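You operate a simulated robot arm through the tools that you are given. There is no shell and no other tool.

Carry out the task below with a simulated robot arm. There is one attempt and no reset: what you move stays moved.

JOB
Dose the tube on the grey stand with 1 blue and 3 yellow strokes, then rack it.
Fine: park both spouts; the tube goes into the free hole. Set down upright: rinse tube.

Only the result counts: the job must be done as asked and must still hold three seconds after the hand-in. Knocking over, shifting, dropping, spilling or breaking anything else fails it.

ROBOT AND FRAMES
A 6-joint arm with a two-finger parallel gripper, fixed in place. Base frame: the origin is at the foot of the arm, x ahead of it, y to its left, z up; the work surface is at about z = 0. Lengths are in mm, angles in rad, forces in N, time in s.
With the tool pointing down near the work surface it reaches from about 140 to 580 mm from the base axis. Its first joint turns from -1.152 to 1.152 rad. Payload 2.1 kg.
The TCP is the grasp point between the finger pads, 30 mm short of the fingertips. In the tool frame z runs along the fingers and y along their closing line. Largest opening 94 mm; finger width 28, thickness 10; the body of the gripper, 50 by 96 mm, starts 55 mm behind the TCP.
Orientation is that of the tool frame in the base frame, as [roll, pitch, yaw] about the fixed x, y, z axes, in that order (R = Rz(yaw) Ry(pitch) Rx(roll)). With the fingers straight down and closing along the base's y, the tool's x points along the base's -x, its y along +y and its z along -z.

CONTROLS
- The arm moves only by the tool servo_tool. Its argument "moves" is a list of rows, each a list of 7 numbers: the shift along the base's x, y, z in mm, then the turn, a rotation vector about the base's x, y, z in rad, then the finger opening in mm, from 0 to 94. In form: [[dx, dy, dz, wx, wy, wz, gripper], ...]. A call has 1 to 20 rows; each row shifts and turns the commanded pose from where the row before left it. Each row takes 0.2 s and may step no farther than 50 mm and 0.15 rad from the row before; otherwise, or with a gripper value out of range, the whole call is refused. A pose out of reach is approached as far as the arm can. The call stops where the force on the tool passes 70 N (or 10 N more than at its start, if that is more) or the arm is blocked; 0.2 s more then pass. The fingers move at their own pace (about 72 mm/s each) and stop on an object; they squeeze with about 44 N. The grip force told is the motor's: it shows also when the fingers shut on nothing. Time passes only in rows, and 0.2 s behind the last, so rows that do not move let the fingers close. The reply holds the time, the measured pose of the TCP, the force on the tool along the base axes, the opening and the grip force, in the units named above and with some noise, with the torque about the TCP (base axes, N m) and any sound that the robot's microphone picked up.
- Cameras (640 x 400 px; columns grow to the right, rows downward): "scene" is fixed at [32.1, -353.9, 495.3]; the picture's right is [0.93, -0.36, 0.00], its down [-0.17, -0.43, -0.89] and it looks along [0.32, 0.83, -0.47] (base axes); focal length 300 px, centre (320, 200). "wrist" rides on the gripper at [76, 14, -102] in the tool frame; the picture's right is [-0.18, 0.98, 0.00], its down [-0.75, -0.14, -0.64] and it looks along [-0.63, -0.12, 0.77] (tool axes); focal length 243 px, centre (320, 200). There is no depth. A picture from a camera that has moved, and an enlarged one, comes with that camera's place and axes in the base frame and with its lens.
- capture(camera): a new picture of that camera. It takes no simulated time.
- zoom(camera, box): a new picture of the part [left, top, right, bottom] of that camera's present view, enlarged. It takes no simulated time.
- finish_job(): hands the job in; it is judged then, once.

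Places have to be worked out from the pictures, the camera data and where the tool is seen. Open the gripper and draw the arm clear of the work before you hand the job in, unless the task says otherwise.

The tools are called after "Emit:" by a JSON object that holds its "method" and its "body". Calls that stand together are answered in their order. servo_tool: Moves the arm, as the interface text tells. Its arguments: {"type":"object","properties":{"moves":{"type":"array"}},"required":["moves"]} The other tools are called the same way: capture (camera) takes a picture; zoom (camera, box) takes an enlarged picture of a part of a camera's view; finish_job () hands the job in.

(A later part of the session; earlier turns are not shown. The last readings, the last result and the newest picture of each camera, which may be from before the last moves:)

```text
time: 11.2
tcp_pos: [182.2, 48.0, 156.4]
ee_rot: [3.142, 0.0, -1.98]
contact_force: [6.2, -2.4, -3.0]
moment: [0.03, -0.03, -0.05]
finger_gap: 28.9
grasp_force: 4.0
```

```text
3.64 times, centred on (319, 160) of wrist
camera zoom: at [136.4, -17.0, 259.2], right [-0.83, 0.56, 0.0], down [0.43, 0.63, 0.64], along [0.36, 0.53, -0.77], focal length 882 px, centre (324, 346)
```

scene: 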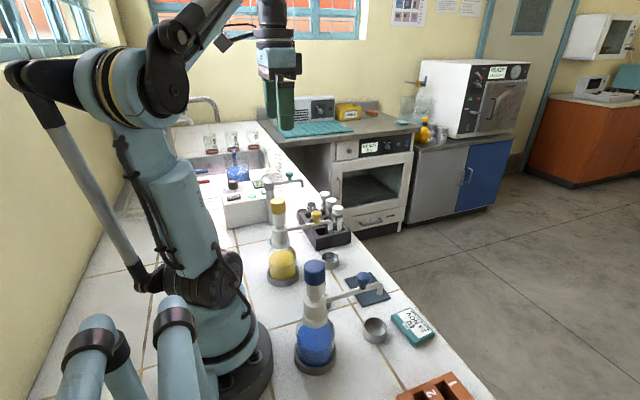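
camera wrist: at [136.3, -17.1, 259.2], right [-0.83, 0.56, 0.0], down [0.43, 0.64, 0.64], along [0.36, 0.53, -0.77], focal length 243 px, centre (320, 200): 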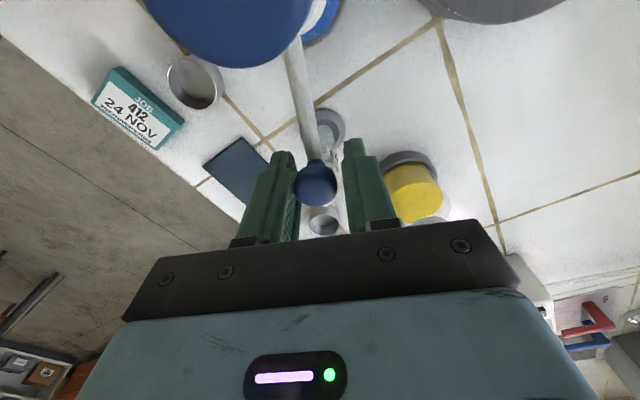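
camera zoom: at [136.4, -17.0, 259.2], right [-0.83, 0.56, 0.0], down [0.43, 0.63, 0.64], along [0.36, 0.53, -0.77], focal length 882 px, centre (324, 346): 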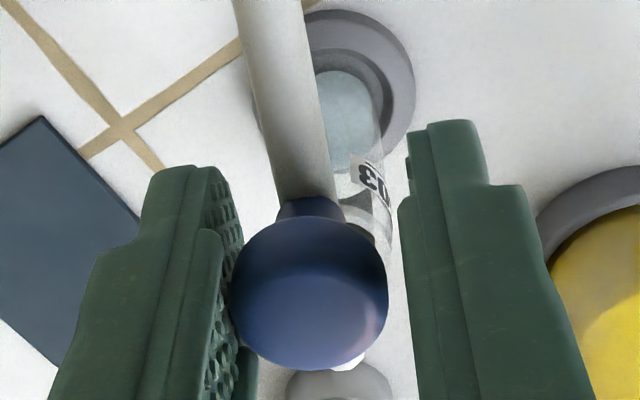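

Resistance grows to ~6 N against further swivel while the tube isn't displaced, so the spout seems to be at its end stop over the tube. I'll open the fingers, lift clear and look from above to verify the tip's alignment.

Emit:
{"method": "servo_tool", "body": {"moves": [[0, 0, 0, 0, 0, 0, 30], [0, 0, 0, 0, 0, 0, 46], [0, 0, 30, 0, 0, 0, 46], [0, 0, 40, 0, 0, 0, 46], [0, 0, 45, 0, 0, 0, 46], [0, 0, 0, 0, 0, 0, 46]]}}

Emit:
{"method": "capture", "body": {"camera": "wrist"}}

Emit:
{"method": "zoom", "body": {"camera": "scene", "box": [270, 230, 390, 320]}}

```text
time: 12.6
tcp_pos: [181.5, 46.3, 271.7]
ee_rot: [3.14, 0.001, -1.98]
contact_force: [0.5, 0.9, -0.7]
moment: [0.01, 0.01, 0.0]
finger_gap: 45.9
grasp_force: 0.1
```

```text
taken
camera wrist: at [136.4, -17.9, 374.3], right [-0.83, 0.56, 0.0], down [0.43, 0.63, 0.64], along [0.36, 0.53, -0.77], focal length 243 px, centre (320, 200)
```

wrist: 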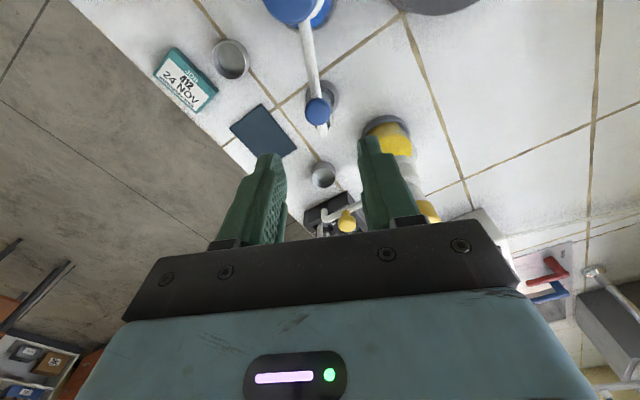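

```text
4.44 times, centred on (330, 275) of scene
camera zoom: at [32.1, -353.9, 495.3], right [0.93, -0.36, 0.0], down [-0.17, -0.43, -0.89], along [0.32, 0.83, -0.47], focal length 1332 px, centre (276, -133)
```

zoom: 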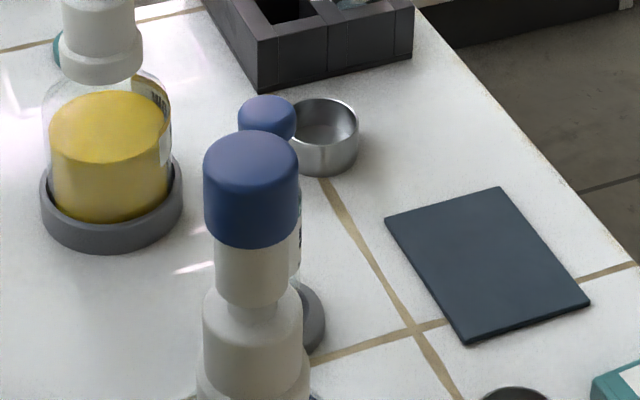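

Emit:
{"method": "zoom", "body": {"camera": "wrist", "box": [275, 60, 375, 140]}}

```text
5.00 times, centred on (325, 100) of wrist
camera zoom: at [136.4, -17.9, 374.3], right [-0.83, 0.56, 0.0], down [0.43, 0.63, 0.64], along [0.36, 0.53, -0.77], focal length 1213 px, centre (295, 700)
```

zoom: 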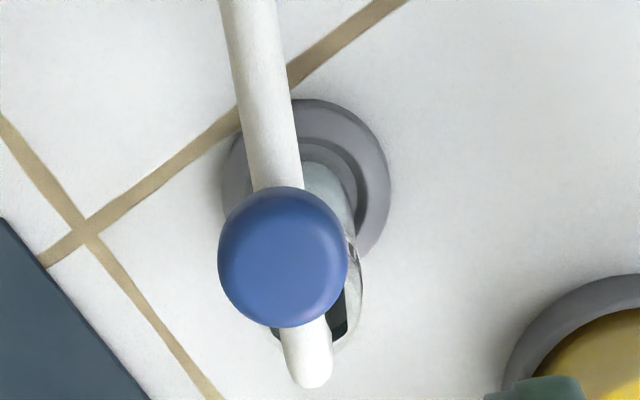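

The tip lies above the tube's mouth (tip ≈ (196, 75–78), tube (195.5, 78)). Next I close the fingers and go above the blue cap at (147.5, −33).

Emit:
{"method": "servo_tool", "body": {"moves": [[-8.5, -20, 0, 0, 0, 0, 20], [-8.5, -20, 0, 0, 0, 0, 0], [-8.5, -20, 0, 0, 0, 0, 0], [-8.5, -19.3, 0, 0, 0, 0, 0], [0, 0, 0, 0, 0, 0, 0]]}}

Emit:
{"method": "capture", "body": {"camera": "scene"}}

Emit:
{"method": "zoom", "body": {"camera": "scene", "box": [260, 200, 370, 330]}}

Emit:
{"method": "capture", "body": {"camera": "wrist"}}

```text
time: 13.8
tcp_pos: [148.8, -32.8, 271.6]
ee_rot: [3.141, -0.001, -1.98]
contact_force: [-0.1, -0.1, 0.5]
moment: [-0.03, -0.01, -0.01]
finger_gap: 0.0
grasp_force: 32.7
```

```text
taken
```

scene: 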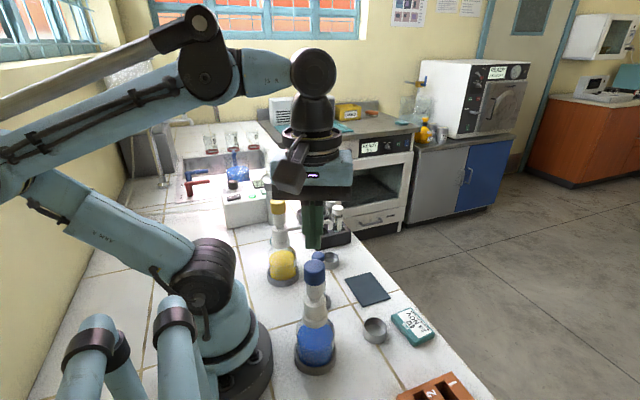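

```text
3.08 times, centred on (315, 265) of scene
camera zoom: at [32.1, -353.9, 495.3], right [0.93, -0.36, 0.0], down [-0.17, -0.43, -0.89], along [0.32, 0.83, -0.47], focal length 922 px, centre (335, 0)
```

zoom: 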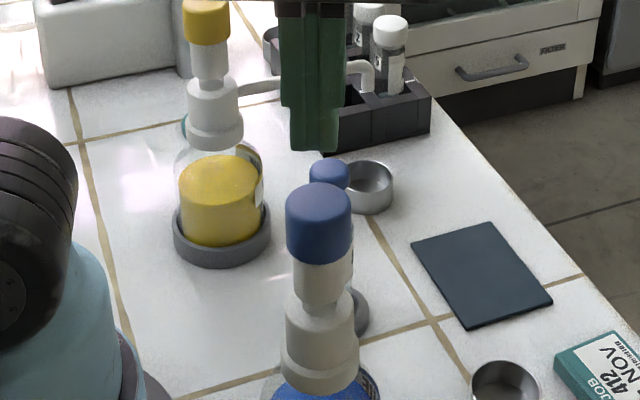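

```text
taken
camera wrist: at [102.6, -96.9, 373.7], right [-0.83, 0.56, 0.0], down [0.43, 0.64, 0.64], along [0.36, 0.53, -0.77], focal length 243 px, centre (320, 200)
```

wrist: 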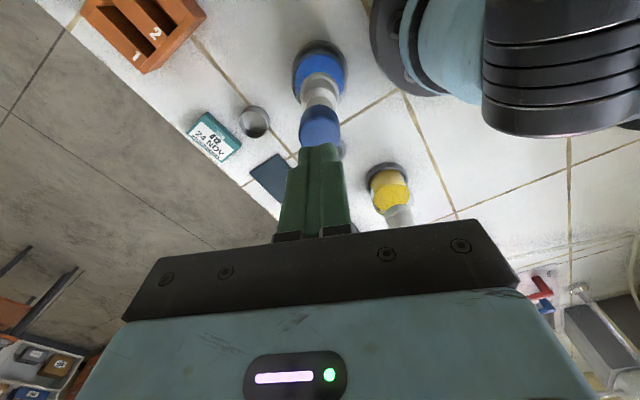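

The closed fingers are right above the blue cap, with its top at z ≈ 201–203. I'll lower to just above it (tips at ≈ 207).

Emit:
{"method": "servo_tool", "body": {"moves": [[-0.8, 0, -15, 0, 0, 0, 0], [0, 0, -12, 0, 0, 0, 0], [0, 0, -7, 0, 0, 0, 0], [0, 0, 0, 0, 0, 0, 0]]}}

Emit:
{"method": "zoom", "body": {"camera": "scene", "box": [280, 220, 360, 300]}}

```text
time: 14.8
tcp_pos: [146.7, -32.0, 238.0]
ee_rot: [3.139, 0.0, -1.979]
contact_force: [0.7, -0.8, 0.4]
moment: [0.0, 0.0, -0.01]
finger_gap: 0.0
grasp_force: 32.6
```

```text
5.00 times, centred on (320, 260) of scene
camera zoom: at [32.1, -353.9, 495.3], right [0.93, -0.36, 0.0], down [-0.17, -0.43, -0.89], along [0.32, 0.83, -0.47], focal length 1498 px, centre (320, -100)
```

zoom: 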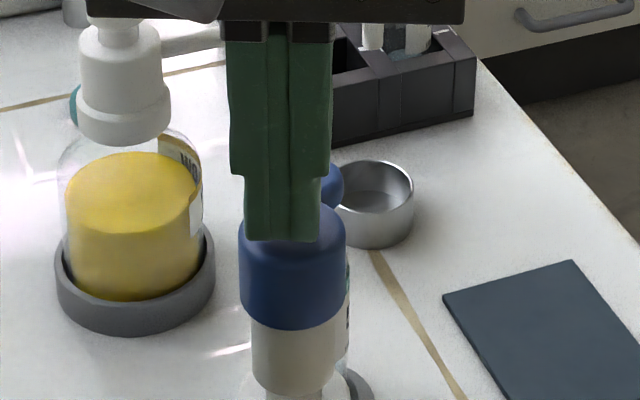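

Just above the cap now (offset only ~2 mm). I'll lower by small steps to find the contact.

Emit:
{"method": "servo_tool", "body": {"moves": [[1.5, -0.5, -3, 0, 0, 0, 0], [0, 0, -2.5, 0, 0, 0, 0], [0, 0, 0, 0, 0, 0, 0]]}}

```text
time: 15.6
tcp_pos: [147.6, -32.3, 233.1]
ee_rot: [3.14, 0.0, -1.98]
contact_force: [-0.5, -0.2, 2.0]
moment: [-0.02, 0.05, 0.0]
finger_gap: 0.0
grasp_force: 32.3
```

Contact is starting (≈2 N at tip height ≈ 203). I'll press down slowly in 3 mm steps and read the force.

Emit:
{"method": "servo_tool", "body": {"moves": [[0, 0, -3, 0, 0, 0, 0], [0, 0, -3, 0, 0, 0, 0], [0, 0, -3, 0, 0, 0, 0]]}}

```text
time: 16.4
tcp_pos: [148.7, -32.1, 223.3]
ee_rot: [-3.141, -0.002, -1.981]
contact_force: [-0.6, -2.2, 5.1]
moment: [-0.09, 0.01, -0.03]
finger_gap: 0.1
grasp_force: 33.1
```

Emit:
{"method": "servo_tool", "body": {"moves": [[0, 0, -3, 0, 0, 0, 0], [0, 0, -3, 0, 0, 0, 0]]}}

Emit:
{"method": "zoom", "body": {"camera": "scene", "box": [280, 220, 360, 320]}}

```text
time: 17.0
tcp_pos: [149.1, -32.9, 217.9]
ee_rot: [3.14, 0.002, -1.98]
contact_force: [-1.0, 0.3, 23.8]
moment: [-0.03, 0.01, -0.02]
finger_gap: 0.0
grasp_force: 33.7
heard: click
```

```text
4.00 times, centred on (320, 270) of scene
camera zoom: at [32.1, -353.9, 495.4], right [0.93, -0.36, 0.0], down [-0.17, -0.43, -0.89], along [0.32, 0.83, -0.47], focal length 1198 px, centre (320, -80)
```

zoom: 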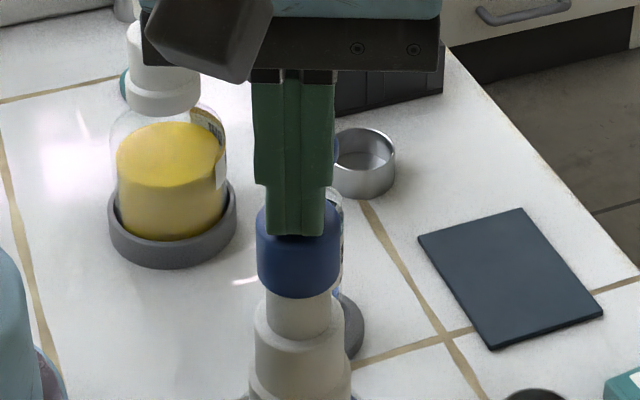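

A click and a force rise to 24 N: bottom of the stroke, so one blue stroke is done. I'll release upward fully and look at the tube.

Emit:
{"method": "servo_tool", "body": {"moves": [[0, 0, 5, 0, 0, 0, 0], [0, 0, 7, 0, 0, 0, 0], [0, 0, 10, 0, 0, 0, 0], [0, 0, 30, 0, 0, 0, 0], [0, 0, 0, 0, 0, 0, 0]]}}

Emit:
{"method": "zoom", "body": {"camera": "scene", "box": [280, 220, 360, 320]}}

Emit:
{"method": "capture", "body": {"camera": "wrist"}}

```text
time: 18.2
tcp_pos: [149.3, -32.5, 268.8]
ee_rot: [3.14, -0.002, -1.98]
contact_force: [-1.3, -0.2, 0.0]
moment: [0.0, 0.02, 0.0]
finger_gap: 0.0
grasp_force: 33.3
```

```text
4.00 times, centred on (320, 270) of scene
camera zoom: at [32.1, -353.9, 495.3], right [0.93, -0.36, 0.0], down [-0.17, -0.43, -0.89], along [0.32, 0.83, -0.47], focal length 1198 px, centre (320, -80)
```

zoom: 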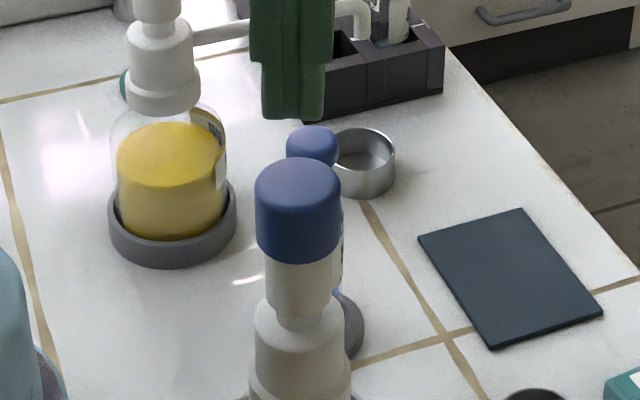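

```text
taken
camera wrist: at [102.9, -96.6, 372.2], right [-0.83, 0.56, 0.0], down [0.43, 0.63, 0.64], along [0.36, 0.53, -0.77], focal length 243 px, centre (320, 200)
```

wrist: 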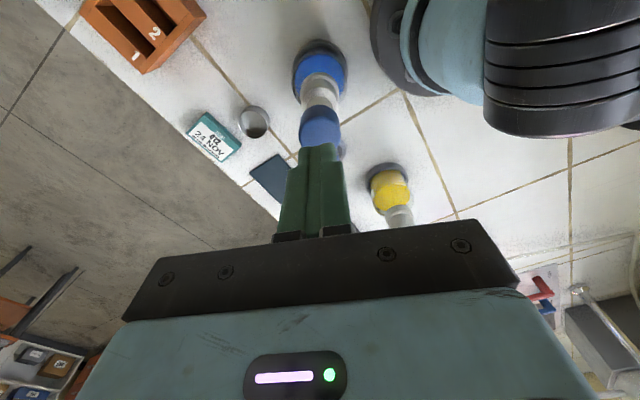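

The cap is back up and a bit of blue shows in the tube. Now I go back above the blue knob at (182.5, 48) with open fingers and look at the tube on the way.

Emit:
{"method": "servo_tool", "body": {"moves": [[8.3, 20.1, 0, 0, 0, 0, 0], [8.3, 20.1, 0, 0, 0, 0, 20], [8.3, 20.1, 0, 0, 0, 0, 46], [8.3, 20.1, 0, 0, 0, 0, 46], [0, 0, 0, 0, 0, 0, 46]]}}

Emit:
{"method": "zoom", "body": {"camera": "wrist", "box": [265, 60, 385, 140]}}

Emit:
{"method": "zoom", "body": {"camera": "scene", "box": [300, 250, 360, 310]}}

```text
time: 19.4
tcp_pos: [181.4, 47.6, 268.8]
ee_rot: [3.141, 0.0, -1.978]
contact_force: [-0.1, 0.0, 0.2]
moment: [0.0, -0.01, -0.01]
finger_gap: 45.6
grasp_force: 0.1
```

```text
5.00 times, centred on (325, 100) of wrist
camera zoom: at [136.3, -16.6, 371.7], right [-0.83, 0.56, 0.0], down [0.43, 0.63, 0.64], along [0.36, 0.53, -0.77], focal length 1213 px, centre (295, 700)
```

zoom: 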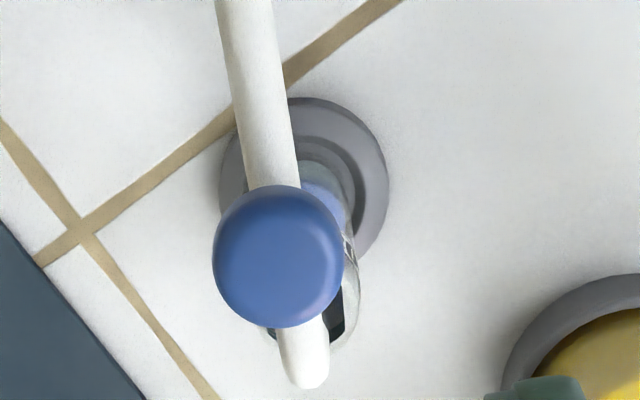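

```text
6.67 times, centred on (330, 280) of scene
camera zoom: at [32.2, -353.9, 495.3], right [0.93, -0.36, 0.0], down [-0.17, -0.43, -0.89], along [0.32, 0.83, -0.47], focal length 1997 px, centre (253, -333)
```

zoom: 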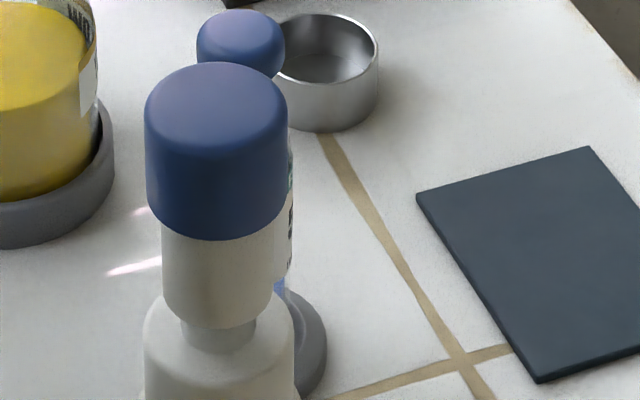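

Blue liquid is in the tube and nothing is spilt. I'll lower around the knob again (at ≈ (182.7, 47.1)) with open fingers.

Emit:
{"method": "servo_tool", "body": {"moves": [[1, -0.3, -40, 0, 0, 0, 46], [0, 0, -40, 0, 0, 0, 46], [0, 0, -32, 0, 0, 0, 46], [0, 0, 0, 0, 0, 0, 46]]}}

Emit:
{"method": "zoom", "body": {"camera": "wrist", "box": [220, 100, 420, 225]}}

```text
time: 20.4
tcp_pos: [184.1, 47.9, 157.1]
ee_rot: [3.14, -0.001, -1.978]
contact_force: [-0.6, 0.7, -0.9]
moment: [0.0, -0.04, 0.0]
finger_gap: 45.9
grasp_force: 0.0
```

```text
3.20 times, centred on (320, 162) of wrist
camera zoom: at [137.1, -17.1, 259.9], right [-0.83, 0.56, 0.0], down [0.43, 0.63, 0.64], along [0.36, 0.53, -0.77], focal length 776 px, centre (320, 320)
```

zoom: 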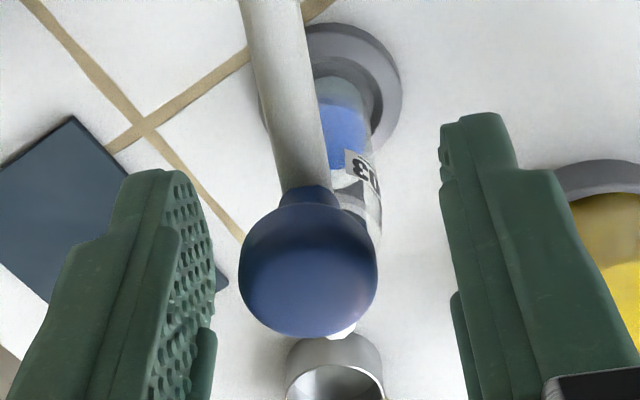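

Now I shift back to the spout's real angle, narrow the fingers loosely and begin the arc back towards the cup.

Emit:
{"method": "servo_tool", "body": {"moves": [[1.5, -1, 0, 0, 0, -0.028, 40], [0, 0, 0, 0, 0, 0, 29], [3.08, -1.55, 0, 0, 0, -0.0393, 28], [3.08, -1.62, 0, 0, 0, -0.0393, 28], [2.95, -1.8, 0, 0, 0, -0.0393, 28], [2.95, -1.84, 0, 0, 0, -0.0393, 28], [5.57, -4.09, 0, 0, 0, -0.0785, 28], [5.24, -4.52, 0, 0, 0, -0.0785, 28], [4.87, -4.91, 0, 0, 0, -0.0785, 28], [4.47, -5.28, 0, 0, 0, -0.0785, 28], [4.05, -5.61, 0, 0, 0, -0.0785, 28], [3.58, -5.92, 0, 0, 0, -0.0785, 28], [0, 0, 0, 0, 0, 0, 28]]}}

Emit:
{"method": "capture", "body": {"camera": "wrist"}}

Emit:
{"method": "zoom", "body": {"camera": "scene", "box": [270, 230, 400, 340]}}

```text
time: 23.2
tcp_pos: [223.1, 9.8, 155.8]
ee_rot: [-3.14, 0.0, -2.637]
contact_force: [-0.3, -0.6, 0.5]
moment: [0.02, 0.03, -0.02]
finger_gap: 28.0
grasp_force: 0.1
```

```text
taken
camera wrist: at [148.3, -15.1, 259.7], right [-0.31, 0.95, 0.0], down [0.73, 0.24, 0.64], along [0.61, 0.2, -0.77], focal length 243 px, centre (320, 200)
```

wrist: 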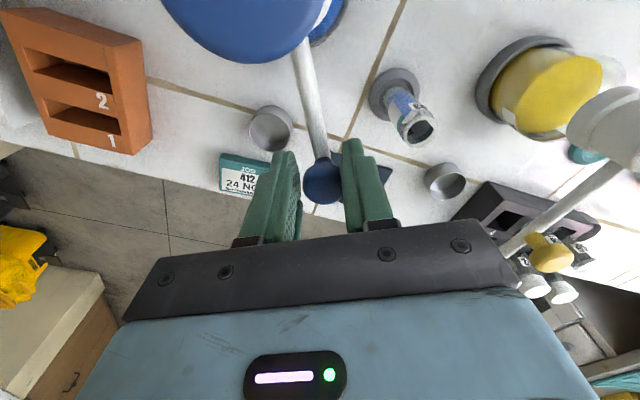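

```text
3.64 times, centred on (335, 285) of scene
camera zoom: at [32.1, -353.9, 495.3], right [0.93, -0.36, 0.0], down [-0.17, -0.43, -0.89], along [0.32, 0.83, -0.47], focal length 1089 px, centre (266, -109)
```

zoom: 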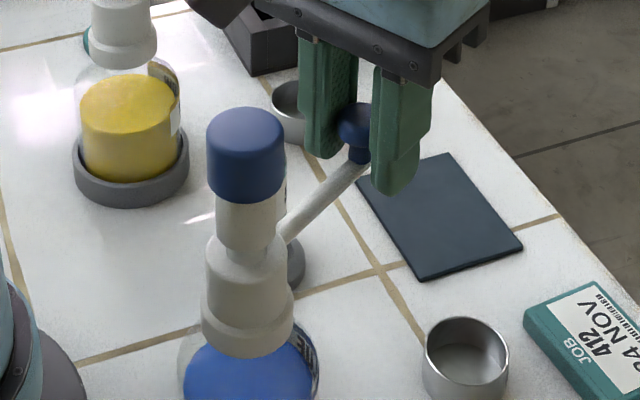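

The spout follows back and the tube with blue liquid stands undisturbed. I continue the arc to ~6.5°.

Emit:
{"method": "servo_tool", "body": {"moves": [[3.12, -6.18, 0, 0, 0, -0.0785, 28], [2.62, -6.4, 0, 0, 0, -0.0785, 28], [2.11, -6.59, 0, 0, 0, -0.0785, 28], [1.58, -6.73, 0, 0, 0, -0.0785, 28], [1.05, -6.84, 0, 0, 0, -0.0785, 28], [0, 0, 0, 0, 0, 0, 28]]}}

Emit:
{"method": "zoom", "body": {"camera": "wrist", "box": [220, 90, 420, 225]}}

Emit:
{"method": "zoom", "body": {"camera": "scene", "box": [280, 250, 408, 330]}}

```text
time: 24.6
tcp_pos: [235.2, -23.3, 157.8]
ee_rot: [-3.141, 0.004, -3.03]
contact_force: [-0.2, -0.6, 1.0]
moment: [-0.04, -0.01, 0.02]
finger_gap: 28.2
grasp_force: 0.4
```

```text
2.96 times, centred on (320, 158) of wrist
camera zoom: at [155.1, -17.6, 259.9], right [0.07, 1.0, 0.0], down [0.76, -0.06, 0.64], along [0.64, -0.05, -0.77], focal length 719 px, centre (320, 326)
```

zoom: 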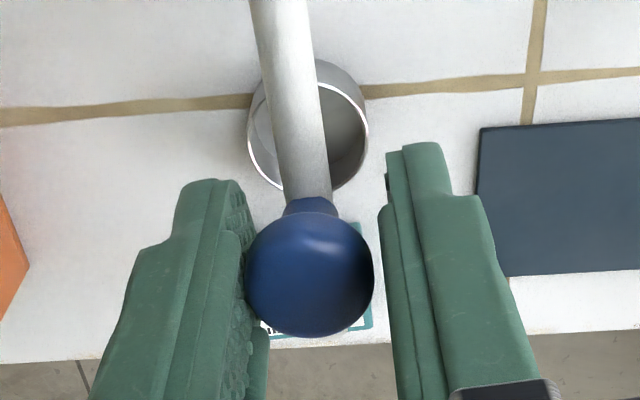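

```text
5.00 times, centred on (344, 290) of scene
camera zoom: at [32.1, -353.9, 495.3], right [0.93, -0.36, 0.0], down [-0.17, -0.43, -0.89], along [0.32, 0.83, -0.47], focal length 1498 px, centre (200, -250)
```

zoom: 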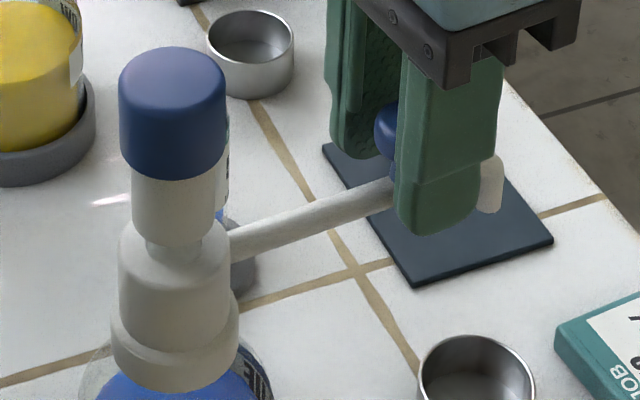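

The spout's tip is close to its original place. I go the last ~4.5° in slow steps and then compare with the original picture.

Emit:
{"method": "servo_tool", "body": {"moves": [[0.25, -2.3, 0, 0, 0, -0.0262, 28], [0.17, -2.3, 0, 0, 0, -0.0262, 28], [0.1, -2.3, 0, 0, 0, -0.0262, 28], [0, 0, 0, 0, 0, 0, 28]]}}

Emit:
{"method": "zoom", "body": {"camera": "wrist", "box": [220, 90, 420, 225]}}

Emit:
{"method": "zoom", "body": {"camera": "scene", "box": [280, 250, 408, 330]}}

```text
time: 25.6
tcp_pos: [235.0, -30.9, 157.8]
ee_rot: [3.14, -0.001, -3.106]
contact_force: [0.7, -0.2, -0.8]
moment: [0.0, -0.02, -0.03]
finger_gap: 28.0
grasp_force: 0.0
```

```text
2.96 times, centred on (320, 158) of wrist
camera zoom: at [156.3, -18.6, 259.9], right [0.15, 0.99, 0.0], down [0.76, -0.12, 0.64], along [0.64, -0.1, -0.77], focal length 719 px, centre (320, 326)
```

zoom: 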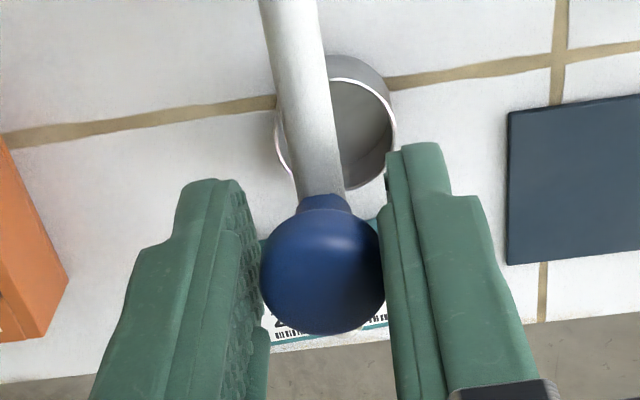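

```text
5.00 times, centred on (344, 290) of scene
camera zoom: at [32.1, -353.9, 495.3], right [0.93, -0.36, 0.0], down [-0.17, -0.43, -0.89], along [0.32, 0.83, -0.47], focal length 1498 px, centre (200, -250)
```

zoom: 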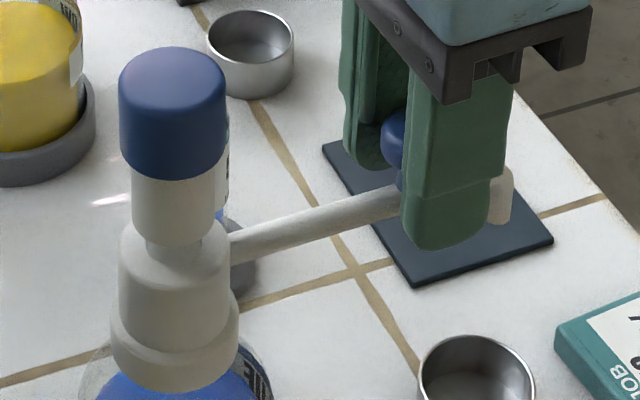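

The tip is back near its original pixel position. I close gently to centre the knob at ≈ 2° and read the force.

Emit:
{"method": "servo_tool", "body": {"moves": [[0, 0, 0, 0, 0, 0, 26], [0, 0, 0, 0, 0, 0, 24], [0, 0, 0, 0, 0, 0, 24]]}}

```text
time: 26.4
tcp_pos: [235.9, -30.9, 156.7]
ee_rot: [3.138, 0.0, -3.106]
contact_force: [-0.5, -0.3, 0.6]
moment: [0.04, 0.02, 0.01]
finger_gap: 24.1
grasp_force: 0.1
```

No resistance, the knob is centred within the fingers. I open, lift clear and check the parked blue spout.

Emit:
{"method": "servo_tool", "body": {"moves": [[0, 0, 0, 0, 0, 0, 30], [0, 0, 0, 0, 0, 0, 46], [0, 0, 35, 0, 0, 0, 46], [0, 0, 45, 0, 0, 0, 46], [0, 0, 35, 0, 0, 0, 46], [0, 0, 0, 0, 0, 0, 46]]}}

Emit:
{"method": "zoom", "body": {"camera": "scene", "box": [280, 250, 408, 330]}}

Emit:
{"method": "capture", "body": {"camera": "wrist"}}

```text
time: 27.8
tcp_pos: [235.1, -29.7, 271.6]
ee_rot: [3.139, 0.001, -3.107]
contact_force: [-0.9, 0.1, 0.1]
moment: [-0.01, -0.02, 0.04]
finger_gap: 46.0
grasp_force: 0.1
```

```text
5.00 times, centred on (344, 290) of scene
camera zoom: at [32.1, -353.9, 495.3], right [0.93, -0.36, 0.0], down [-0.17, -0.43, -0.89], along [0.32, 0.83, -0.47], focal length 1498 px, centre (200, -250)
```

zoom: 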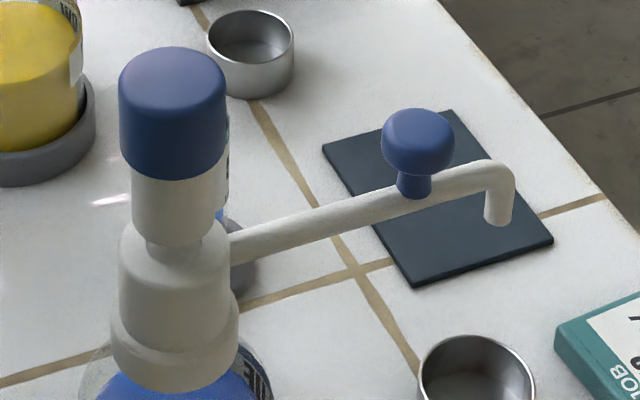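

```text
taken
camera wrist: at [156.6, -18.6, 373.8], right [0.15, 0.99, 0.0], down [0.76, -0.12, 0.64], along [0.64, -0.1, -0.77], focal length 243 px, centre (320, 200)
```

wrist: 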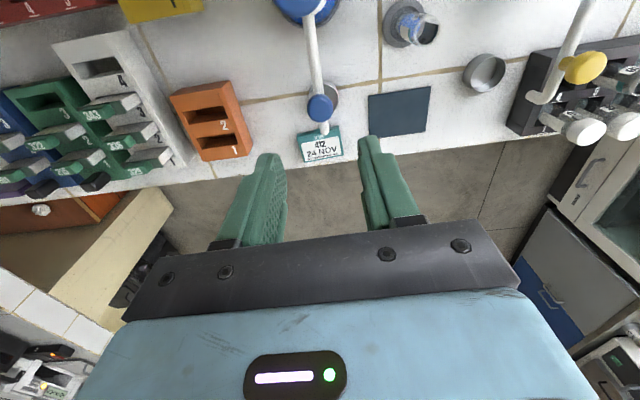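

The blue spout is exactly at its former parked place. Next I move above the yellow knob at ≈ (234, 190).

Emit:
{"method": "servo_tool", "body": {"moves": [[0, 44, 0, 0, 0, 0, 46], [0, 44, 0, 0, 0, 0, 46], [0, 44, 0, 0, 0, 0, 46], [0, 44, 0, 0, 0, -0.02, 46], [-1, 43.5, 0, 0, 0, 0, 46], [0, 0, -20, 0, 0, 0, 46], [0, 0, 0, 0, 0, 0, 46]]}}

Emit:
{"method": "capture", "body": {"camera": "wrist"}}

Emit:
{"method": "zoom", "body": {"camera": "scene", "box": [250, 160, 390, 265]}}

```text
time: 29.4
tcp_pos: [233.7, 190.0, 252.5]
ee_rot: [3.141, 0.001, -3.129]
contact_force: [-0.2, -1.2, -0.5]
moment: [0.01, -0.01, 0.02]
finger_gap: 45.9
grasp_force: 0.1
```

```text
taken
camera wrist: at [155.4, 202.8, 355.3], right [0.17, 0.99, 0.0], down [0.76, -0.13, 0.64], along [0.63, -0.11, -0.77], focal length 243 px, centre (320, 200)
```

wrist: 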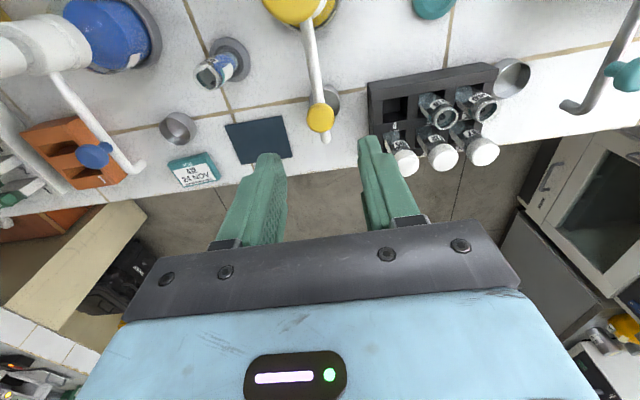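

```text
3.81 times, centred on (320, 212) of scene
camera zoom: at [32.1, -353.9, 495.3], right [0.93, -0.36, 0.0], down [-0.17, -0.43, -0.89], along [0.32, 0.83, -0.47], focal length 1141 px, centre (320, 152)
```

zoom: 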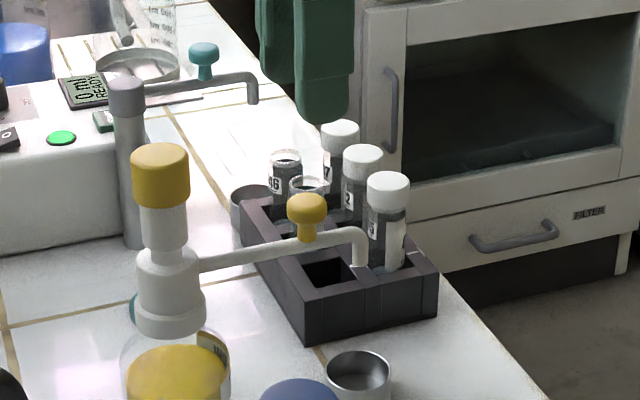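

The yellow knob is straight below at ≈ (234, 190). I lower around it.

Emit:
{"method": "servo_tool", "body": {"moves": [[0.5, 0.3, -40, 0, 0, 0, 46], [0, 0, -40, 0, 0, 0, 46], [0, 0, -15, 0, 0, 0, 46], [0, 0, 0, 0, 0, 0, 46]]}}

Emit:
{"method": "zoom", "body": {"camera": "wrist", "box": [220, 90, 420, 225]}}

```text
time: 30.4
tcp_pos: [234.6, 188.9, 157.3]
ee_rot: [3.139, 0.0, -3.128]
contact_force: [0.0, 0.7, -0.6]
moment: [-0.03, -0.02, 0.02]
finger_gap: 46.1
grasp_force: 0.0
```

```text
2.96 times, centred on (320, 158) of wrist
camera zoom: at [156.1, 202.3, 259.4], right [0.17, 0.99, 0.0], down [0.76, -0.13, 0.64], along [0.63, -0.11, -0.77], focal length 719 px, centre (320, 326)
```

zoom: 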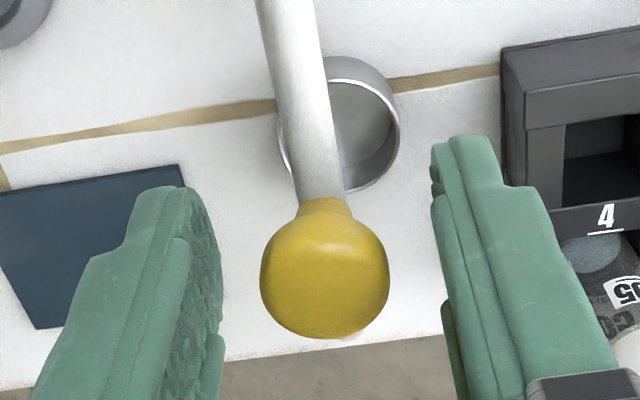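

Good straddle; the yellow knob is at ≈ (233.5, 190). I narrow to 28 and start the arc clockwise about (147.5, 188), first ten steps.

Emit:
{"method": "servo_tool", "body": {"moves": [[0, 0.5, 0, 0, 0, 0, 34], [0, 0, 0, 0, 0, 0, 28], [0.44, -6.65, 0, 0, 0, -0.0737, 28], [-0.69, -6.86, 0, 0, 0, -0.0785, 28], [-1.23, -6.77, 0, 0, 0, -0.0785, 28], [-1.75, -6.66, 0, 0, 0, -0.0785, 28], [-2.27, -6.5, 0, 0, 0, -0.0785, 28], [0, 0, 0, 0, 0, 0, 28]]}}

Emit:
{"method": "capture", "body": {"camera": "wrist"}}

Emit:
{"method": "zoom", "body": {"camera": "scene", "box": [250, 180, 390, 285]}}

```text
time: 32.2
tcp_pos: [229.1, 157.0, 157.5]
ee_rot: [3.139, 0.001, 2.767]
contact_force: [-0.3, 0.4, 0.0]
moment: [0.03, 0.01, 0.03]
finger_gap: 28.0
grasp_force: 0.0
```

```text
taken
camera wrist: at [161.0, 197.8, 259.9], right [0.53, 0.85, 0.0], down [0.65, -0.41, 0.64], along [0.54, -0.34, -0.77], focal length 243 px, centre (320, 200)
```

wrist: 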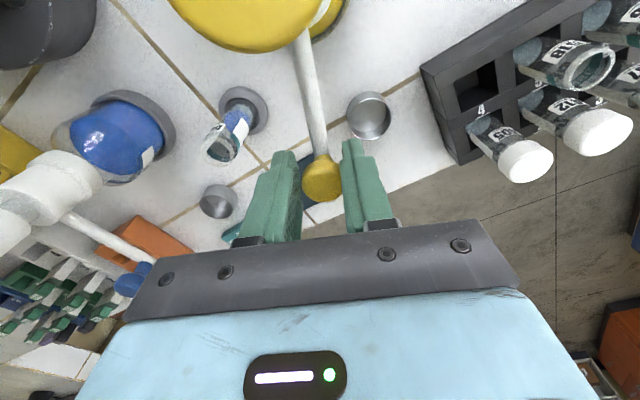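

```text
3.81 times, centred on (320, 232) of scene
camera zoom: at [32.1, -353.9, 495.3], right [0.93, -0.36, 0.0], down [-0.17, -0.43, -0.89], along [0.32, 0.83, -0.47], focal length 1141 px, centre (320, 76)
```

zoom: 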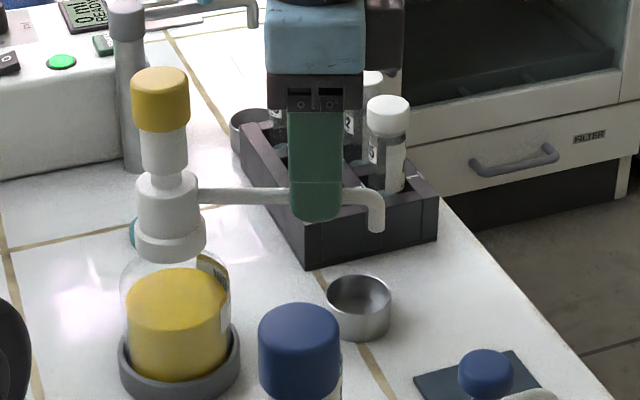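

The yellow spout follows without force. I continue to about −53°.

Emit:
{"method": "servo_tool", "body": {"moves": [[-2.78, -6.31, 0, 0, 0, -0.0785, 28], [-3.26, -6.06, 0, 0, 0, -0.0785, 28], [-3.72, -5.79, 0, 0, 0, -0.0785, 28], [-4.17, -5.48, 0, 0, 0, -0.0785, 28], [-4.58, -5.14, 0, 0, 0, -0.0785, 28], [-4.98, -4.76, 0, 0, 0, -0.0785, 28], [-5.33, -4.36, 0, 0, 0, -0.0785, 28], [0, 0, 0, 0, 0, 0, 28]]}}

Emit:
{"method": "capture", "body": {"camera": "wrist"}}

Emit:
{"method": "zoom", "body": {"camera": "wrist", "box": [220, 90, 420, 225]}}

Emit:
{"method": "zoom", "body": {"camera": "scene", "box": [250, 190, 390, 310]}}

```text
time: 34.0
tcp_pos: [199.9, 118.4, 157.0]
ee_rot: [3.139, 0.0, 2.218]
contact_force: [0.2, 0.3, 1.1]
moment: [0.0, -0.05, 0.0]
finger_gap: 28.2
grasp_force: 0.1
```

```text
taken
camera wrist: at [163.2, 187.9, 259.9], right [0.9, 0.45, 0.0], down [0.34, -0.69, 0.64], along [0.29, -0.57, -0.77], focal length 243 px, centre (320, 200)
```

wrist: 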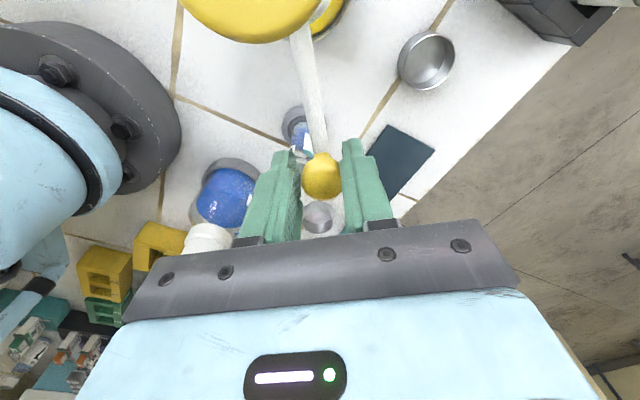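

```text
2.96 times, centred on (320, 158) of wrist
camera zoom: at [163.2, 187.9, 259.9], right [0.9, 0.45, 0.0], down [0.34, -0.69, 0.64], along [0.29, -0.57, -0.77], focal length 719 px, centre (320, 326)
```

zoom: 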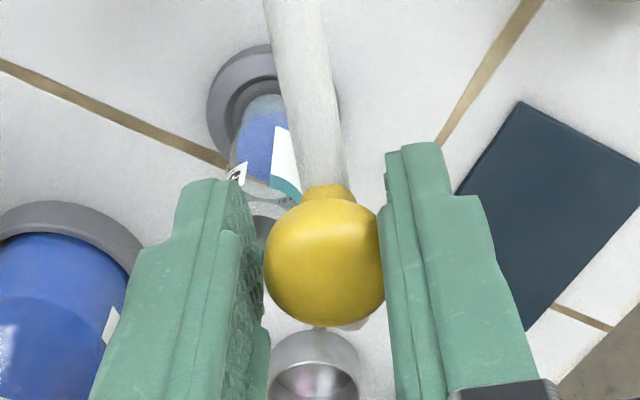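

```text
3.33 times, centred on (320, 250) of scene
camera zoom: at [32.1, -353.9, 495.3], right [0.93, -0.36, 0.0], down [-0.17, -0.43, -0.89], along [0.32, 0.83, -0.47], focal length 999 px, centre (320, 33)
```

zoom: 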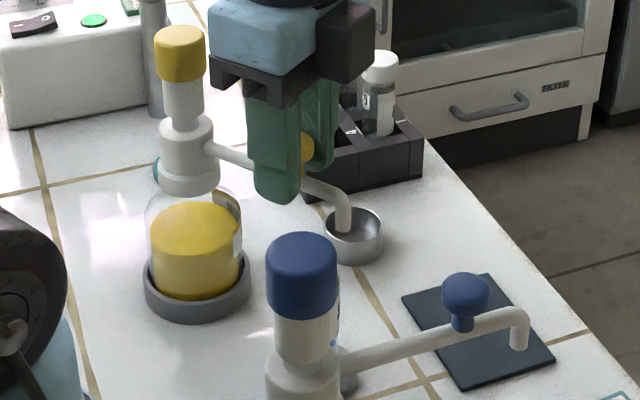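

The tip is near the tube now; I go on gently to −64.5° and watch for the end stop.

Emit:
{"method": "servo_tool", "body": {"moves": [[-2.83, -2.03, 0, 0, 0, -0.0393, 28], [-2.83, -1.9, 0, 0, 0, -0.0393, 28], [-2.97, -1.79, 0, 0, 0, -0.0393, 28], [-2.98, -1.67, 0, 0, 0, -0.0393, 28], [-1.7, -0.87, 0, 0, 0, -0.0218, 28], [-1.7, -0.86, 0, 0, 0, -0.0218, 28], [0, 0, 0, 0, 0, 0, 28]]}}

Emit:
{"method": "zoom", "body": {"camera": "wrist", "box": [220, 90, 420, 225]}}

Emit:
{"method": "zoom", "body": {"camera": "scene", "box": [250, 190, 390, 310]}}

```text
time: 35.6
tcp_pos: [186.2, 108.9, 156.7]
ee_rot: [3.141, 0.001, 2.02]
contact_force: [-1.2, 0.4, -0.2]
moment: [-0.02, -0.02, -0.01]
finger_gap: 28.0
grasp_force: 0.1
```

```text
2.96 times, centred on (320, 158) of wrist
camera zoom: at [162.6, 184.1, 260.1], right [0.97, 0.26, 0.0], down [0.2, -0.74, 0.64], along [0.17, -0.62, -0.77], focal length 719 px, centre (320, 326)
```

zoom: 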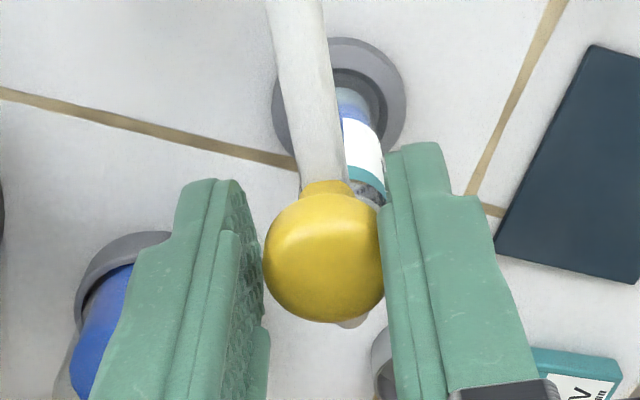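

```text
3.33 times, centred on (320, 250) of scene
camera zoom: at [32.1, -353.9, 495.3], right [0.93, -0.36, 0.0], down [-0.17, -0.43, -0.89], along [0.32, 0.83, -0.47], focal length 999 px, centre (320, 33)
```

zoom: 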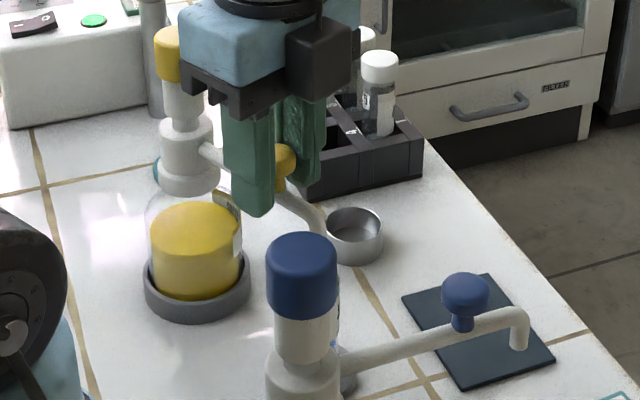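

Still free; the spout needs ~2° more to be centred over the tube. I take one more small step.

Emit:
{"method": "servo_tool", "body": {"moves": [[-1.47, -0.68, 0, 0, 0, -0.0184, 28], [-1.46, -0.65, 0, 0, 0, -0.0183, 28], [0, 0, 0, 0, 0, 0, 28], [0, 0, 0, 0, 0, 0, 28]]}}

Emit:
{"method": "zoom", "body": {"camera": "wrist", "box": [220, 90, 420, 225]}}

```text
time: 36.6
tcp_pos: [181.2, 108.0, 158.6]
ee_rot: [3.139, -0.001, 1.982]
contact_force: [5.9, 5.3, 1.5]
moment: [0.11, -0.07, 0.06]
finger_gap: 32.4
grasp_force: 3.8
```

```text
2.96 times, centred on (320, 158) of wrist
camera zoom: at [162.5, 183.6, 260.2], right [0.97, 0.22, 0.0], down [0.17, -0.75, 0.64], along [0.14, -0.63, -0.77], focal length 719 px, centre (320, 326)
```

zoom: 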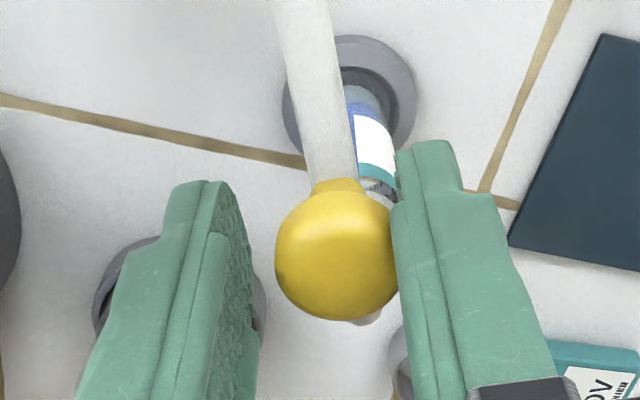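

The end stop is reached (≈6–8 N, fingers pushed), as with the blue spout. I open the fingers, lift and check the tip over the tube from above.

Emit:
{"method": "servo_tool", "body": {"moves": [[0.8, 0.4, 0, 0, 0, 0, 34], [0, 0, 0, 0, 0, 0, 48], [0, 0, 0, 0, 0, 0, 48], [0, 0, 35, 0, 0, 0, 48], [0, 0, 45, 0, 0, 0, 48], [0, 0, 35, 0, 0, 0, 48], [0, 0, 0, 0, 0, 0, 48]]}}

Emit:
{"method": "capture", "body": {"camera": "wrist"}}

Emit:
{"method": "zoom", "body": {"camera": "wrist", "box": [275, 60, 375, 140]}}

Emit:
{"method": "zoom", "body": {"camera": "scene", "box": [260, 200, 380, 300]}}

```text
time: 38.2
tcp_pos: [182.5, 108.9, 273.1]
ee_rot: [3.14, 0.001, 1.981]
contact_force: [-0.6, -0.1, -0.1]
moment: [-0.01, 0.01, 0.01]
finger_gap: 47.9
grasp_force: 0.0
```

```text
taken
camera wrist: at [163.3, 184.4, 375.3], right [0.97, 0.22, 0.0], down [0.17, -0.75, 0.64], along [0.14, -0.63, -0.77], focal length 243 px, centre (320, 200)
```

wrist: 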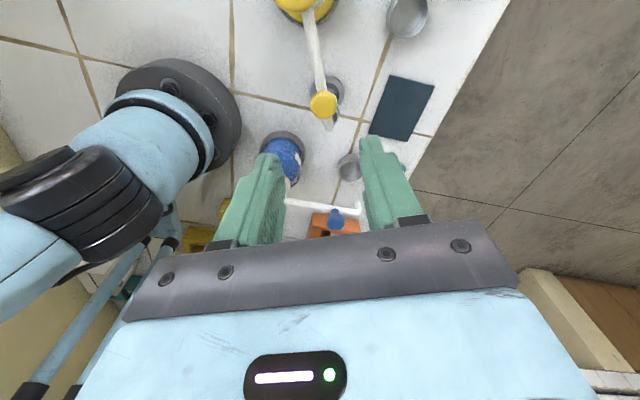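

```text
5.00 times, centred on (325, 100) of wrist
camera zoom: at [163.3, 184.4, 375.3], right [0.97, 0.22, 0.0], down [0.17, -0.75, 0.64], along [0.14, -0.63, -0.77], focal length 1213 px, centre (295, 700)
```

zoom: 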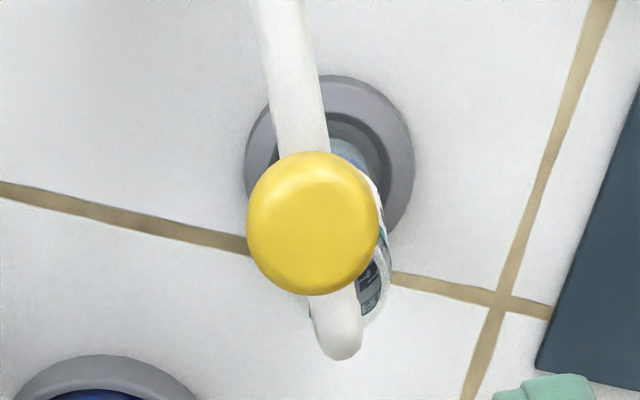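

```text
4.00 times, centred on (320, 250) of scene
camera zoom: at [32.1, -353.9, 495.3], right [0.93, -0.36, 0.0], down [-0.17, -0.43, -0.89], along [0.32, 0.83, -0.47], focal length 1198 px, centre (320, 0)
```

zoom: 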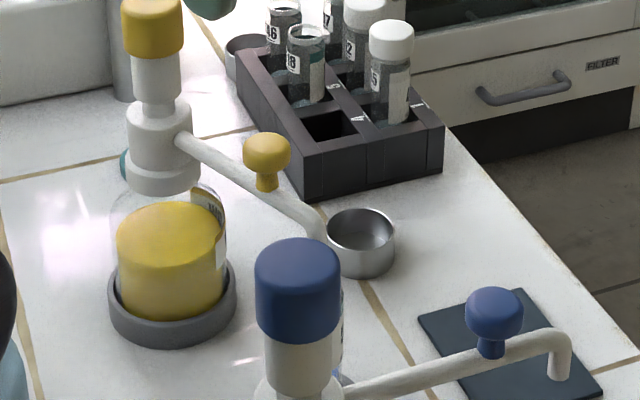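

The yellow tip is within ~2–3 mm of the tube's centre. Now I close the fingers and move above the yellow cap at ≈ (149, 190).

Emit:
{"method": "servo_tool", "body": {"moves": [[-8.4, 20.3, 0, 0, 0, 0, 20], [-8.4, 20.3, 0, 0, 0, 0, 0], [-8.4, 20.3, 0, 0, 0, 0, 0], [-8.3, 20.2, 0, 0, 0, 0, 0], [0, 0, -20, 0, 0, 0, 0], [0, 0, -10, 0, 0, 0, 0], [0, 0, 0, 0, 0, 0, 0]]}}

Emit:
{"method": "zoom", "body": {"camera": "scene", "box": [240, 160, 340, 260]}}

Emit:
{"method": "capture", "body": {"camera": "wrist"}}

```text
time: 39.8
tcp_pos: [148.1, 190.0, 243.4]
ee_rot: [3.14, 0.0, 1.981]
contact_force: [-0.3, 0.5, -0.3]
moment: [-0.01, 0.01, 0.0]
finger_gap: 0.1
grasp_force: 33.0
```

```text
4.00 times, centred on (290, 210) of scene
camera zoom: at [32.1, -353.9, 495.3], right [0.93, -0.36, 0.0], down [-0.17, -0.43, -0.89], along [0.32, 0.83, -0.47], focal length 1198 px, centre (440, 160)
```

zoom: 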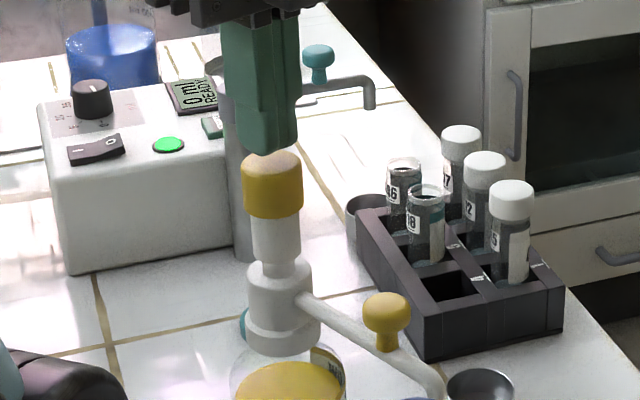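

```text
taken
camera wrist: at [129.6, 265.6, 345.0], right [0.97, 0.22, 0.0], down [0.17, -0.75, 0.64], along [0.14, -0.63, -0.77], focal length 243 px, centre (320, 200)
```

wrist: 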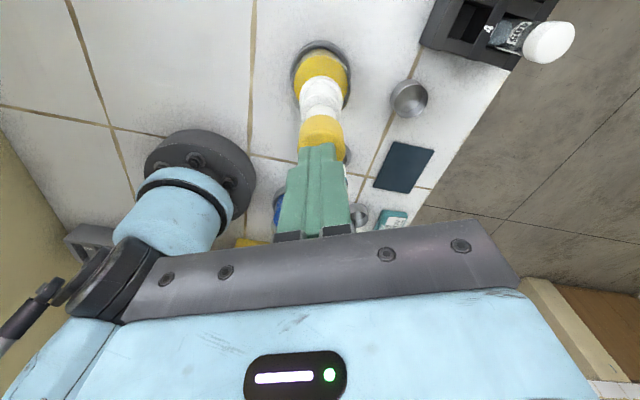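

Fingers are centred over the yellow cap. First yellow stroke: I press down to about z = 221, then read.

Emit:
{"method": "servo_tool", "body": {"moves": [[1, 0, -7, 0, 0, 0, 0], [0, 0, -3, 0, 0, 0, 0], [0, 0, -3, 0, 0, 0, 0], [0, 0, -3, 0, 0, 0, 0], [0, 0, -3, 0, 0, 0, 0], [0, 0, -3, 0, 0, 0, 0]]}}

```text
time: 41.2
tcp_pos: [150.0, 190.0, 220.5]
ee_rot: [3.139, 0.002, 1.98]
contact_force: [2.9, 1.9, 6.1]
moment: [0.11, -0.02, -0.01]
finger_gap: 0.0
grasp_force: 33.6
heard: click
```

Click heard with 6 N. I press 2.5 mm further to make sure that the stroke is complete at its stop.

Emit:
{"method": "servo_tool", "body": {"moves": [[0, 0, -2.5, 0, 0, 0, 0], [0, 0, 0, 0, 0, 0, 0]]}}

```text
time: 41.8
tcp_pos: [150.8, 189.6, 217.4]
ee_rot: [3.141, 0.001, 1.981]
contact_force: [2.1, 3.6, 17.0]
moment: [0.11, -0.04, 0.01]
finger_gap: 0.0
grasp_force: 33.2
```

The stop is reached (17 N) with a single click: one yellow stroke. I release fully and check the picture.

Emit:
{"method": "servo_tool", "body": {"moves": [[0, 0, 5, 0, 0, 0, 0], [0, 0, 7, 0, 0, 0, 0], [0, 0, 10, 0, 0, 0, 0], [0, 0, 4, 0, 0, 0, 0], [0, 0, 0, 0, 0, 0, 0]]}}

Emit:
{"method": "zoom", "body": {"camera": "scene", "box": [250, 190, 370, 310]}}

Emit:
{"method": "zoom", "body": {"camera": "wrist", "box": [280, 80, 400, 210]}}

```text
time: 43.0
tcp_pos: [149.9, 189.4, 243.8]
ee_rot: [3.14, 0.0, 1.981]
contact_force: [1.1, 0.3, -0.7]
moment: [0.01, 0.0, 0.03]
finger_gap: 0.0
grasp_force: 33.4
```

```text
3.33 times, centred on (310, 250) of scene
camera zoom: at [32.1, -353.9, 495.3], right [0.93, -0.36, 0.0], down [-0.17, -0.43, -0.89], along [0.32, 0.83, -0.47], focal length 999 px, centre (353, 33)
```

zoom: 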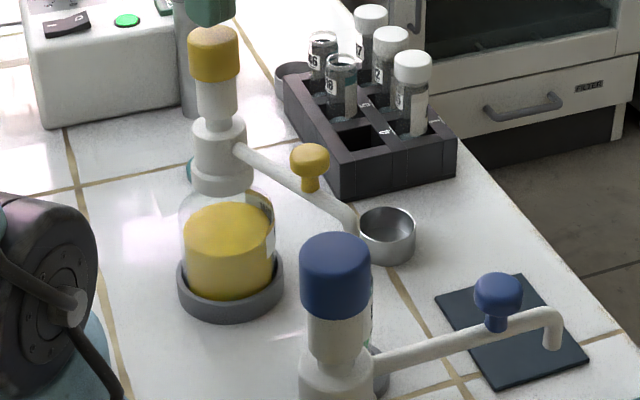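

```text
3.08 times, centred on (340, 145) of wrist
camera zoom: at [130.3, 265.3, 346.3], right [0.97, 0.22, 0.0], down [0.17, -0.75, 0.64], along [0.14, -0.63, -0.77], focal length 746 px, centre (258, 369)
```

zoom: 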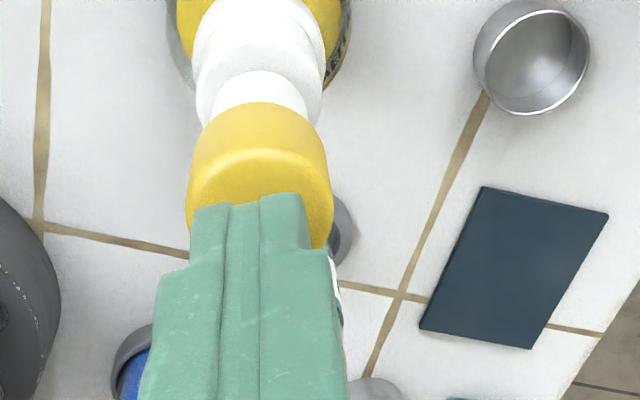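

The spout stayed in place and the cap is up again. Second yellow stroke: same press.

Emit:
{"method": "servo_tool", "body": {"moves": [[-0.8, 0.3, -7, 0, 0, 0, 0], [0, 0, -3, 0, 0, 0, 0], [0, 0, -3, 0, 0, 0, 0], [0, 0, -3, 0, 0, 0, 0], [0, 0, -3, 0, 0, 0, 0], [0, 0, -3, 0, 0, 0, 0], [0, 0, -3.3, 0, 0, 0, 0], [0, 0, 0, 0, 0, 0, 0]]}}

```text
time: 44.8
tcp_pos: [148.8, 189.4, 218.6]
ee_rot: [3.14, -0.001, 1.981]
contact_force: [-2.8, 3.1, 9.5]
moment: [0.06, 0.07, -0.02]
finger_gap: 0.1
grasp_force: 33.5
heard: click
```

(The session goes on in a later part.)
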